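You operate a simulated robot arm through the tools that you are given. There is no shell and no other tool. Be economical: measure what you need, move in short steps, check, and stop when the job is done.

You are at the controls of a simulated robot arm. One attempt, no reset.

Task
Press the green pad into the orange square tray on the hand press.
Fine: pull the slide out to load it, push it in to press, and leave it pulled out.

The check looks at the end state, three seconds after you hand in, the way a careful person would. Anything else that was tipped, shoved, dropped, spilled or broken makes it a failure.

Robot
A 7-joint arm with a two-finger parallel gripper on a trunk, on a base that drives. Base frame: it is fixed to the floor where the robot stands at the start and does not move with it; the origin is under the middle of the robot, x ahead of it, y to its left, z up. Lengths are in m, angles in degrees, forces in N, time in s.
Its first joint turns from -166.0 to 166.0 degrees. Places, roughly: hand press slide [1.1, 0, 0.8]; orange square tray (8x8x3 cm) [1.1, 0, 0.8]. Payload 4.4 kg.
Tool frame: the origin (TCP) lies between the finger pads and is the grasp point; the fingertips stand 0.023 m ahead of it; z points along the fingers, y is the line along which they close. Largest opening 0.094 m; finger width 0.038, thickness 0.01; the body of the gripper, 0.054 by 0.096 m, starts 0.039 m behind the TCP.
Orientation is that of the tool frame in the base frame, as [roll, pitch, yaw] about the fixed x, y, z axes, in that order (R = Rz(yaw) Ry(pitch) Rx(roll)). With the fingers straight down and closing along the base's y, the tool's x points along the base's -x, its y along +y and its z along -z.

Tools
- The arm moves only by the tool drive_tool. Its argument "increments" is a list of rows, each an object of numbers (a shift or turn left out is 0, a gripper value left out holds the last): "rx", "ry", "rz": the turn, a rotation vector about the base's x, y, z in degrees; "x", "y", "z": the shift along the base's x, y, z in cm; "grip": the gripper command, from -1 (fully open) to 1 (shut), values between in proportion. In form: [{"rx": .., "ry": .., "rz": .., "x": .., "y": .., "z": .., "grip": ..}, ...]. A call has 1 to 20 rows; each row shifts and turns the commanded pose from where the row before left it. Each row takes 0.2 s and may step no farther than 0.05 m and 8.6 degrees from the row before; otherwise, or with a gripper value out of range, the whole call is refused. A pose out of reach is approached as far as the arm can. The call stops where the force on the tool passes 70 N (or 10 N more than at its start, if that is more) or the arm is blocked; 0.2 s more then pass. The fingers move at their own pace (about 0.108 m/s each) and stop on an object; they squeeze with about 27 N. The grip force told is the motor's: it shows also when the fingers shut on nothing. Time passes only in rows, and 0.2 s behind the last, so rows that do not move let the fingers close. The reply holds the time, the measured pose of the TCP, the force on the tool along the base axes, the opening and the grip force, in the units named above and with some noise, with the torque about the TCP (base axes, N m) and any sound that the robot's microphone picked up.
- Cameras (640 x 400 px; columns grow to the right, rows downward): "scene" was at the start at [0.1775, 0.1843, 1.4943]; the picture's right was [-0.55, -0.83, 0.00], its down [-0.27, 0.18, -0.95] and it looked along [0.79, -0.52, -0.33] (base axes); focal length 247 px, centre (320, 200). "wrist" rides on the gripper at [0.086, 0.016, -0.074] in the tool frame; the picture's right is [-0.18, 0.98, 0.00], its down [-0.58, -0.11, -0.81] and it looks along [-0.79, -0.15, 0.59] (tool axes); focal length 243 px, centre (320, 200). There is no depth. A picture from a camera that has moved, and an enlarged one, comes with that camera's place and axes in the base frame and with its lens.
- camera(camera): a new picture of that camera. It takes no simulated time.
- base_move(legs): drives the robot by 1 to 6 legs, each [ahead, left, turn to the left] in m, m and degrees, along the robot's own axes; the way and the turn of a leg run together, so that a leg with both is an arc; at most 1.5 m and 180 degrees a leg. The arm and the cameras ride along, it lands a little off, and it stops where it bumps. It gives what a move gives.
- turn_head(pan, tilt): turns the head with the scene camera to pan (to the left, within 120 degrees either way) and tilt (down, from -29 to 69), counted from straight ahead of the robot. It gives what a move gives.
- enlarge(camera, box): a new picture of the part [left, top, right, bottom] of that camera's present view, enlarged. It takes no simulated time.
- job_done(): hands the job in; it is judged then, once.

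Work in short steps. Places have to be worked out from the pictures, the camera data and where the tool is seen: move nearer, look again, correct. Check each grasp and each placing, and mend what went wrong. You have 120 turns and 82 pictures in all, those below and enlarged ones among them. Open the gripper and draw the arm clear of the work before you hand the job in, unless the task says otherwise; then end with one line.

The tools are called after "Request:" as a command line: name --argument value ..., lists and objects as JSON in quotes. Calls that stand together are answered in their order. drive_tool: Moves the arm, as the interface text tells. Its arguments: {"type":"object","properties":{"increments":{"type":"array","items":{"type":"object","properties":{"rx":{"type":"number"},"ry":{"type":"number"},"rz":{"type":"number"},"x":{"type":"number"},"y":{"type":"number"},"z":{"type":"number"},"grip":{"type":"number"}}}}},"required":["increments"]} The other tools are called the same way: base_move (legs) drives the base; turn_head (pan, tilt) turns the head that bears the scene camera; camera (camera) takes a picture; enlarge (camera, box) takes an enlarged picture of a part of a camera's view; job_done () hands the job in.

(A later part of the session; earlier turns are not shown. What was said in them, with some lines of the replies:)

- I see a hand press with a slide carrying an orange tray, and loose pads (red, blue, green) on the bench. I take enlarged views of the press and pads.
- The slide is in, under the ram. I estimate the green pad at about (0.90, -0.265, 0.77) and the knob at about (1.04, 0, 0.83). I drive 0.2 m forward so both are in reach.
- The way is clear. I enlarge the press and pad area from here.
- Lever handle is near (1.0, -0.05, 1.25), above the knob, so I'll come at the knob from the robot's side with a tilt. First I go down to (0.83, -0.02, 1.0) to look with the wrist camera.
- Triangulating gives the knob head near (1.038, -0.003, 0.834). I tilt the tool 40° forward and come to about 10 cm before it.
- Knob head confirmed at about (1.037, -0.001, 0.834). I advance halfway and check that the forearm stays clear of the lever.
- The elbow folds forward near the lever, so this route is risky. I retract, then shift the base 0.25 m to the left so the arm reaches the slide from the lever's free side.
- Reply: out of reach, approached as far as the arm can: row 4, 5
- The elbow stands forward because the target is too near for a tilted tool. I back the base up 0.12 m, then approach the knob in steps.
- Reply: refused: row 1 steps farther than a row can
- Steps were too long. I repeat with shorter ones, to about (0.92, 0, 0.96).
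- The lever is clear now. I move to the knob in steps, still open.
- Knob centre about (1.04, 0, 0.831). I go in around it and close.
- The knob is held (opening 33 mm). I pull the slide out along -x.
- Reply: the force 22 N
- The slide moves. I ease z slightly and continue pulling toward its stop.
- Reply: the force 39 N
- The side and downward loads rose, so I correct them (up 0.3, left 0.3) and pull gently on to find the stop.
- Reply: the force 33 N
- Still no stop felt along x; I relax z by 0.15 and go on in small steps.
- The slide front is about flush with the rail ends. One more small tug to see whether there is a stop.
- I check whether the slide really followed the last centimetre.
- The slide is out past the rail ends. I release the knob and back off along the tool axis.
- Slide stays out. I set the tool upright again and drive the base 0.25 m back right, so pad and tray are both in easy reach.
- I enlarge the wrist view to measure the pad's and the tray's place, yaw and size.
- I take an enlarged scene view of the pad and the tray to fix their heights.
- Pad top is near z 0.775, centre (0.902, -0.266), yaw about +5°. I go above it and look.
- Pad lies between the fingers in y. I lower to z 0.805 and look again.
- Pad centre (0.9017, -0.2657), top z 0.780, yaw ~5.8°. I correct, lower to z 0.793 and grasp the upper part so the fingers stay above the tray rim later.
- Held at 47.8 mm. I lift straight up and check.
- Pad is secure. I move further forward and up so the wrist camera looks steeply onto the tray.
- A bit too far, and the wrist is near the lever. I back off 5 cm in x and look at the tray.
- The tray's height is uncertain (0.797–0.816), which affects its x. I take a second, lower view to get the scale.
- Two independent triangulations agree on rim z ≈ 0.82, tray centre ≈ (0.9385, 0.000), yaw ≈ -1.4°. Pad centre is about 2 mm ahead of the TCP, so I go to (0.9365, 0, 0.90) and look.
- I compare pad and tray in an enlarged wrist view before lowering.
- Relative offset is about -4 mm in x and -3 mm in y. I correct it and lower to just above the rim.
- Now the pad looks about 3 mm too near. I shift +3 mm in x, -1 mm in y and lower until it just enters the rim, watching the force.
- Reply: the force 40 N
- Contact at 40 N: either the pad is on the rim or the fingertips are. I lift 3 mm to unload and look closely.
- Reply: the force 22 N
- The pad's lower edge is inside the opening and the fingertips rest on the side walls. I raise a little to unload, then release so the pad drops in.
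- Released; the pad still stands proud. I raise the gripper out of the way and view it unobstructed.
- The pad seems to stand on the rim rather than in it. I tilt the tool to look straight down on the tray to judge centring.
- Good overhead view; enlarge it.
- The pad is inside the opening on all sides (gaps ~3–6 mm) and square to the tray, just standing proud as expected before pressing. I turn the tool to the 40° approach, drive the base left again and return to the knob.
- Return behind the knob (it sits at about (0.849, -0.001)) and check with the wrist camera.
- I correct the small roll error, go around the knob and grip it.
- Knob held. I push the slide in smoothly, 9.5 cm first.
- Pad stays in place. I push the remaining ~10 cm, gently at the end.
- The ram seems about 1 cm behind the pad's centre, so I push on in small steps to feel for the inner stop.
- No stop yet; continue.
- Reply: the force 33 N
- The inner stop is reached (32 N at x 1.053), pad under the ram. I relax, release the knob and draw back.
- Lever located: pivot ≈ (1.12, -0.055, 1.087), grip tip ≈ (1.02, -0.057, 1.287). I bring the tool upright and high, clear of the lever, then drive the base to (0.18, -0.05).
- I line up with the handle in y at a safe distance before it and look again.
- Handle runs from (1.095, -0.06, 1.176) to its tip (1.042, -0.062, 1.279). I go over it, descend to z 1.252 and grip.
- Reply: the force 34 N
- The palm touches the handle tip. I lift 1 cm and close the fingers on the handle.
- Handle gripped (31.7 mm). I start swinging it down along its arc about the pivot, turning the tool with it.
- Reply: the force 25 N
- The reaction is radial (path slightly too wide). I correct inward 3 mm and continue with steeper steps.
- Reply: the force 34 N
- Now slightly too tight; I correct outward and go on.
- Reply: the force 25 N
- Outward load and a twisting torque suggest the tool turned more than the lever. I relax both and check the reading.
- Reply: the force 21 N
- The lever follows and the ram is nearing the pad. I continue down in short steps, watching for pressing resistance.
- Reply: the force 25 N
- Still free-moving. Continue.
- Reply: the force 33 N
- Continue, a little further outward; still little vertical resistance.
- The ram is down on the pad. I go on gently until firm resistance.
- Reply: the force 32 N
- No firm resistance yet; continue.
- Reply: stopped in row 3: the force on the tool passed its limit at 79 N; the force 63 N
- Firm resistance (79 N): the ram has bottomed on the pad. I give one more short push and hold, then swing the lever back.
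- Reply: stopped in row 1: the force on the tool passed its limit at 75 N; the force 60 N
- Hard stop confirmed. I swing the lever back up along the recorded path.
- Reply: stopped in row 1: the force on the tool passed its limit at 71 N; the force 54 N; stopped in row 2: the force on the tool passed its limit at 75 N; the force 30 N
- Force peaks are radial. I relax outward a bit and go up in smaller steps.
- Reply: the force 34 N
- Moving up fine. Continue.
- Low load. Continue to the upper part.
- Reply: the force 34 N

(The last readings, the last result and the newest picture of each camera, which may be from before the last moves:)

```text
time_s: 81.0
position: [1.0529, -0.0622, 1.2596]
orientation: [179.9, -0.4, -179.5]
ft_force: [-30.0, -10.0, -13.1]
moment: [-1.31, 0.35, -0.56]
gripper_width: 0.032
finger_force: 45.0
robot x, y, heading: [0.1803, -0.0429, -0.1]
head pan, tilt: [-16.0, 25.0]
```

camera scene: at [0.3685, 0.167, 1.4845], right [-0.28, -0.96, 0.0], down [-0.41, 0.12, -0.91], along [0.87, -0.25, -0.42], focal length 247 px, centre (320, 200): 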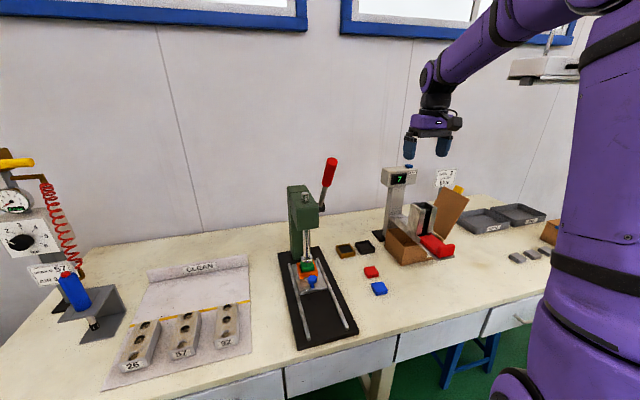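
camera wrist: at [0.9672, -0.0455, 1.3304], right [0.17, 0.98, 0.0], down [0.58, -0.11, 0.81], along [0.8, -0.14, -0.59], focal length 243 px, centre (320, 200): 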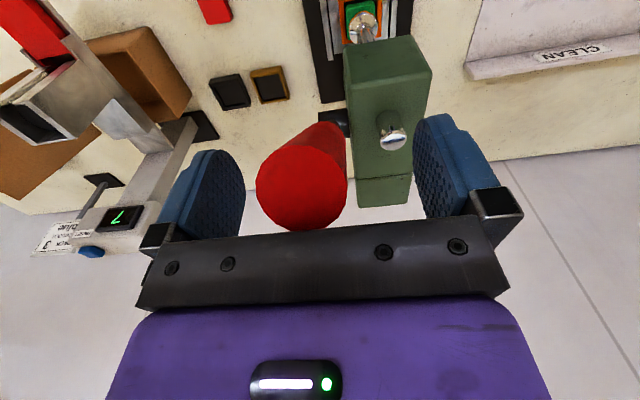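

The lever is back at its upper stop. I release, lift off and back away, then check the press.

Request:
drive_tool --increments '[{"x": -0.1}, {"grip": -1}, {"grip": -1}, {"grip": -1}, {"z": 3}, {"z": 4}, {"x": -4, "z": 2}, {"x": -4}, {"x": -4}, {"x": -3}]'

Request:
enlarge --camera "scene" --box '[270, 130, 370, 300]'

```text
time_s: 83.2
position: [0.9057, -0.0601, 1.35]
orientation: [179.9, 0.1, -179.6]
ft_force: [0.7, -0.3, -0.3]
moment: [0.01, 0.03, 0.03]
gripper_width: 0.0941
finger_force: 0.0
robot x, y, heading: [0.1771, -0.0391, 0.1]
head pan, tilt: [-16.0, 25.0]
```

```text
2.35 times, centred on (320, 215) of scene
camera zoom: at [0.3673, 0.1674, 1.4845], right [-0.28, -0.96, 0.0], down [-0.41, 0.12, -0.91], along [0.87, -0.25, -0.42], focal length 582 px, centre (320, 165)
```

zoom: 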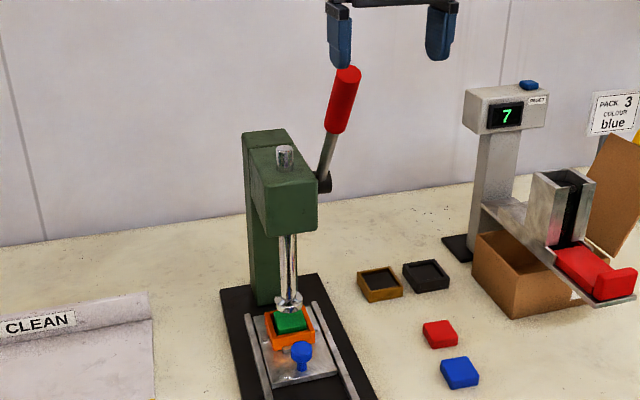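

Lever up, pad seated low in the tray. Now back to the left standing place to pull the slide out.

Request:
base_move --legs '[[-0.1, 0, 0], [0, 0.3, 0]]'

Request:
drive_tool --increments '[{"z": -4.9}, {"z": -4.9}, {"z": -4.9}, {"z": -4.9}, {"z": -4.9}, {"z": -4.9, "ry": -8}, {"z": -4.9, "ry": -8}, {"z": -3, "ry": -8}, {"ry": -8}, {"ry": -8}]'

```text
time_s: 86.0
position: [0.8077, 0.2389, 1.3504]
orientation: [179.9, 0.1, -179.8]
ft_force: [0.4, 0.4, 0.8]
moment: [0.0, 0.0, 0.02]
gripper_width: 0.0942
finger_force: 0.0
robot x, y, heading: [0.0803, 0.2601, -0.1]
head pan, tilt: [-16.0, 25.0]
```

```text
time_s: 88.2
position: [0.8063, 0.2373, 0.9766]
orientation: [-179.9, 40.2, -179.8]
ft_force: [-1.3, -0.6, 0.7]
moment: [0.02, -0.01, 0.01]
gripper_width: 0.0939
finger_force: 0.1
robot x, y, heading: [0.0805, 0.2578, -0.3]
head pan, tilt: [-16.0, 25.0]
```

Now to (0.94, -0.001, 0.96) along the earlier safe route, and look.

Request:
drive_tool --increments '[{"x": 1.5, "y": -3}, {"x": 1.5, "y": -3}, {"x": 1.5, "y": -3}, {"x": 1.5, "y": -3}, {"x": 1.5, "y": -3}, {"x": 2, "y": -3}, {"x": 2, "y": -3}, {"x": 2, "y": -2.8, "z": -1}]'

Request:
camera --camera "wrist"

```text
time_s: 90.0
position: [0.9418, 0.002, 0.9676]
orientation: [-179.9, 40.1, -179.5]
ft_force: [-0.6, 0.4, 0.0]
moment: [-0.05, 0.04, -0.09]
gripper_width: 0.0939
finger_force: 0.0
robot x, y, heading: [0.0821, 0.2574, 0.0]
head pan, tilt: [-16.0, 25.0]
```

```text
7 pictures are left
camera wrist: at [0.8282, 0.0157, 0.968], right [0.14, 0.98, 0.12], down [-0.07, -0.11, 0.99], along [0.99, -0.14, 0.06], focal length 243 px, centre (320, 200)
```

wrist: 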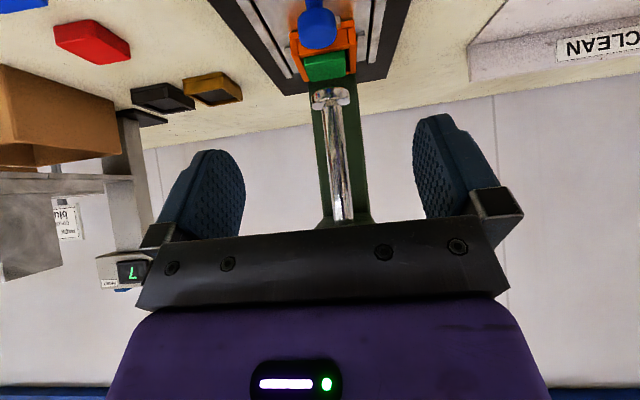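

Knob where expected. I go to (1.050, -0.001, 0.841) and grip.

Request:
drive_tool --increments '[{"x": 1.8, "z": -3, "y": -0.3}, {"x": 1.8, "z": -3}, {"x": 1.8, "z": -2.8}, {"x": 1.8, "z": -1.5}, {"x": 1.8, "z": -1.2}, {"x": 1.8, "z": -1.1}, {"grip": 1}, {"grip": 1}, {"grip": 1}, {"grip": 1}]'

```text
time_s: 92.2
position: [1.0503, -0.0004, 0.8426]
orientation: [-180.0, 40.1, -179.5]
ft_force: [-0.7, 21.1, -2.8]
moment: [0.41, 0.1, 0.13]
gripper_width: 0.0333
finger_force: 45.0
robot x, y, heading: [0.0804, 0.2564, -0.2]
head pan, tilt: [-16.0, 25.0]
```

Gripped. I ease the y-load and pull the slide out smoothly.

Request:
drive_tool --increments '[{"y": 0.15}, {"x": -0.5}, {"x": -1.2}, {"x": -1.5}, {"x": -1.5}, {"x": -1.5}, {"x": -1.5}, {"x": -1}, {"x": -0.5}]'

Request:
drive_tool --increments '[{"x": -0.5}, {"x": -1.2}, {"x": -1.5}, {"x": -1.5}, {"x": -1.5}, {"x": -1.5}, {"x": -1.2}, {"x": -0.7}]'

```text
time_s: 94.2
position: [0.9586, 0.0009, 0.8431]
orientation: [-179.8, 40.1, -179.5]
ft_force: [1.3, 20.6, 10.7]
moment: [0.44, -0.66, -0.08]
gripper_width: 0.0334
finger_force: 45.0
robot x, y, heading: [0.0818, 0.2603, -0.1]
head pan, tilt: [-16.0, 25.0]
```

```text
time_s: 96.0
position: [0.8601, 0.0004, 0.842]
orientation: [-179.9, 40.2, -179.5]
ft_force: [-1.3, 30.4, 19.0]
moment: [0.53, 0.33, 0.18]
gripper_width: 0.0333
finger_force: 44.9
robot x, y, heading: [0.0834, 0.2615, 0.1]
head pan, tilt: [-16.0, 25.0]
```

A bit further out, feeling for the outer stop.

Request:
drive_tool --increments '[{"y": 0.2, "z": 0.1}, {"x": -0.5}, {"x": -0.5}, {"x": -0.3}, {}]'

```text
time_s: 97.2
position: [0.8505, -0.0006, 0.8429]
orientation: [-179.7, 40.2, -179.7]
ft_force: [14.8, 8.9, -9.6]
moment: [0.1, 0.08, -0.1]
gripper_width: 0.0333
finger_force: 44.7
robot x, y, heading: [0.0793, 0.261, 0.0]
head pan, tilt: [-16.0, 25.0]
```

That is the outer stop (fx rising at 0.850). I release, back off and inspect.

Request:
drive_tool --increments '[{"x": 0.1}, {"grip": -1}, {"grip": -1}, {"grip": -1}, {"x": -1, "z": 2}, {"x": -1, "z": 4}, {"z": 4}, {"z": 4}, {"z": 4}, {"z": 4}, {"z": 4}]'

Request:
turn_head --pan -32 --tilt 38

Request:
camera --camera "scene"

```text
time_s: 99.6
position: [0.83, -0.0001, 1.1012]
orientation: [-180.0, 40.1, -179.7]
ft_force: [0.0, 0.3, 0.5]
moment: [-0.01, -0.03, -0.05]
gripper_width: 0.094
finger_force: 0.0
robot x, y, heading: [0.0807, 0.2552, -0.1]
head pan, tilt: [-16.0, 25.0]
```

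```text
time_s: 100.4
position: [0.8292, -0.0002, 1.1024]
orientation: [-179.9, 40.0, -179.7]
ft_force: [-0.2, 0.3, -0.1]
moment: [0.0, 0.03, -0.01]
gripper_width: 0.0941
finger_force: 0.1
robot x, y, heading: [0.0794, 0.2577, -0.1]
head pan, tilt: [-32.0, 38.0]
```

```text
6 pictures are left
camera scene: at [0.254, 0.4475, 1.4643], right [-0.53, -0.85, 0.0], down [-0.52, 0.33, -0.79], along [0.67, -0.42, -0.62], focal length 247 px, centre (320, 200)
```

scene: 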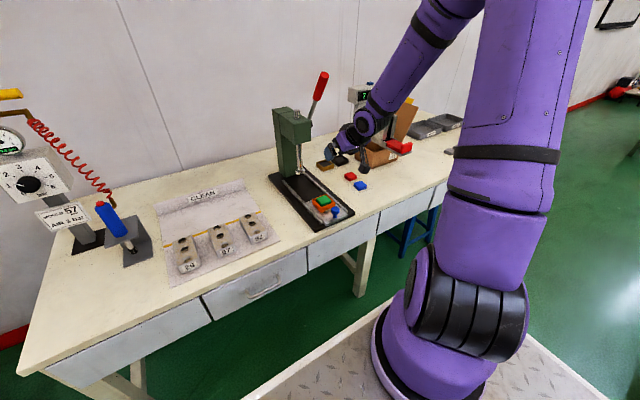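

Request:
enlarge --camera "scene" --box '[303, 188, 347, 224]'

```text
11.11 times, centred on (325, 206) of scene
camera zoom: at [0.254, 0.4475, 1.4643], right [-0.53, -0.85, 0.0], down [-0.52, 0.33, -0.79], along [0.67, -0.42, -0.62], focal length 2746 px, centre (264, 133)
```

zoom: 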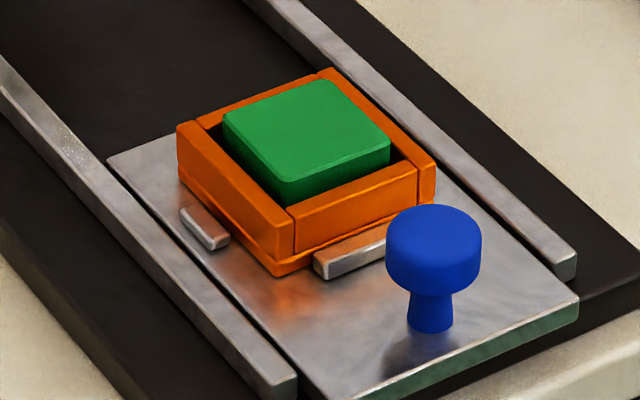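

The pad sits level and well down in the tray, the slide is fully out, the lever is up, and the other items are untouched. I draw the arm clear by raising it and backing the base off.

Request:
drive_tool --increments '[{"z": 4}, {"z": 4}, {"z": 4}]'

Request:
base_move --legs '[[-0.25, 0, 0]]'

Request:
camera --camera "scene"

```text
time_s: 101.2
position: [0.8301, -0.0, 1.2225]
orientation: [-179.9, 40.1, -179.7]
ft_force: [0.2, -0.1, 0.3]
moment: [0.01, 0.02, -0.02]
gripper_width: 0.0941
finger_force: 0.1
robot x, y, heading: [0.0748, 0.2612, -0.2]
head pan, tilt: [-32.0, 38.0]
```

```text
time_s: 102.8
position: [0.7309, 0.0745, 1.2217]
orientation: [-179.9, 40.1, -175.7]
ft_force: [1.4, -1.0, 0.5]
moment: [-0.03, 0.0, 0.01]
gripper_width: 0.094
finger_force: 0.0
robot x, y, heading: [-0.0376, 0.28, 3.9]
head pan, tilt: [-32.0, 38.0]
stopped in leg 1: the robot was blocked; the commanded pose is now the measured one
```

```text
4 pictures are left
camera scene: at [0.1248, 0.4788, 1.4642], right [-0.47, -0.88, 0.0], down [-0.54, 0.29, -0.79], along [0.69, -0.37, -0.62], focal length 247 px, centre (320, 200)
```

scene: 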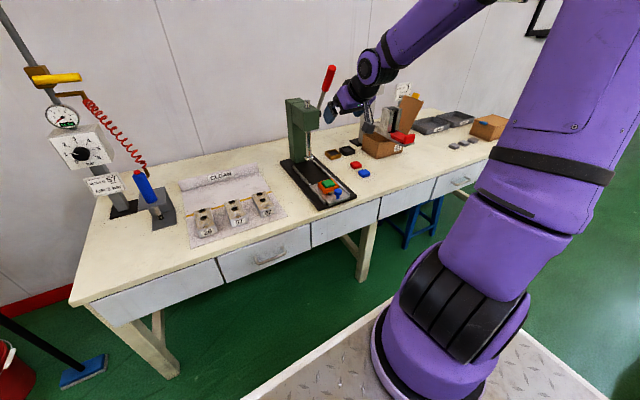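

The base bumped something behind. I move forward a little, away from it, and look back to see what it was.

Request:
base_move --legs '[[0.04, 0, 0]]'

Request:
turn_head --pan 120 --tilt 40

Request:
camera --camera "scene"

```text
time_s: 103.7
position: [0.7702, 0.0755, 1.222]
orientation: [-179.8, 40.1, -175.6]
ft_force: [0.0, -0.4, 0.0]
moment: [0.03, 0.01, 0.0]
gripper_width: 0.0939
finger_force: 0.1
robot x, y, heading: [0.0051, 0.281, 3.8]
head pan, tilt: [-32.0, 38.0]
```

```text
time_s: 106.0
position: [0.77, 0.0765, 1.2213]
orientation: [-179.9, 40.2, -175.6]
ft_force: [0.4, 0.5, -0.6]
moment: [0.01, -0.01, 0.03]
gripper_width: 0.094
finger_force: 0.0
robot x, y, heading: [0.0056, 0.2822, 4.1]
head pan, tilt: [120.0, 40.0]
```

```text
3 pictures are left
camera scene: at [0.0408, 0.5929, 1.4612], right [0.83, 0.56, 0.0], down [0.36, -0.53, -0.77], along [-0.43, 0.64, -0.64], focal length 247 px, centre (320, 200)
```

scene: 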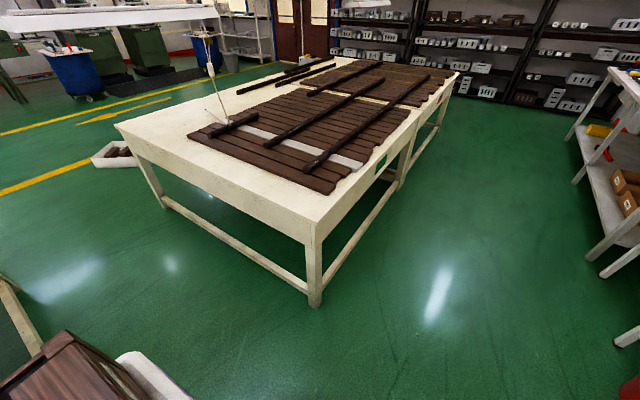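

The bump was with something at the rear. I look over the other side to check it stands undisturbed.

Request:
turn_head --pan 120 --tilt 66

Request:
camera --camera "scene"

```text
time_s: 106.9
position: [0.7692, 0.077, 1.2227]
orientation: [-179.9, 40.2, -175.6]
ft_force: [-0.1, 0.4, -0.5]
moment: [0.0, 0.01, 0.01]
gripper_width: 0.0941
finger_force: 0.0
robot x, y, heading: [0.0075, 0.2789, 3.8]
head pan, tilt: [120.0, 66.0]
```

```text
2 pictures are left
camera scene: at [0.0549, 0.5717, 1.4279], right [0.83, 0.56, 0.0], down [0.51, -0.76, -0.41], along [-0.23, 0.34, -0.91], focal length 247 px, centre (320, 200)
```

scene: 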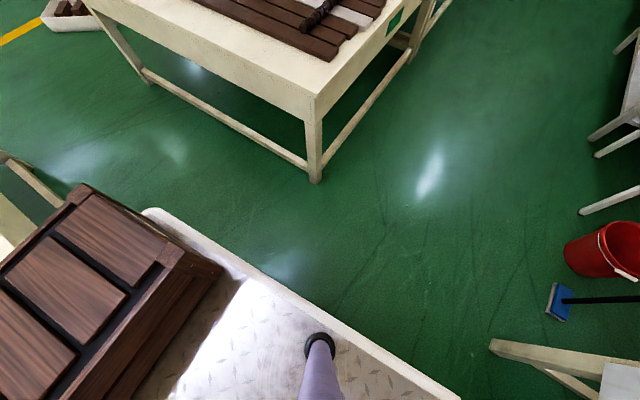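

The robot's rear rail only met a piece of fixed furniture, everything there stands upright, and I have moved clear of it. The gripper is open and away from the press, so I hand in.

Request:
job_done

```text
The job is handed in.
```

I pressed the green pad into the orange tray with the hand press, then raised the lever again and left the slide pulled out. When I backed away at the end, the base bumped something behind the robot. I moved clear of it, and nothing I could see back there looked knocked over, but I couldn't see what it hit.
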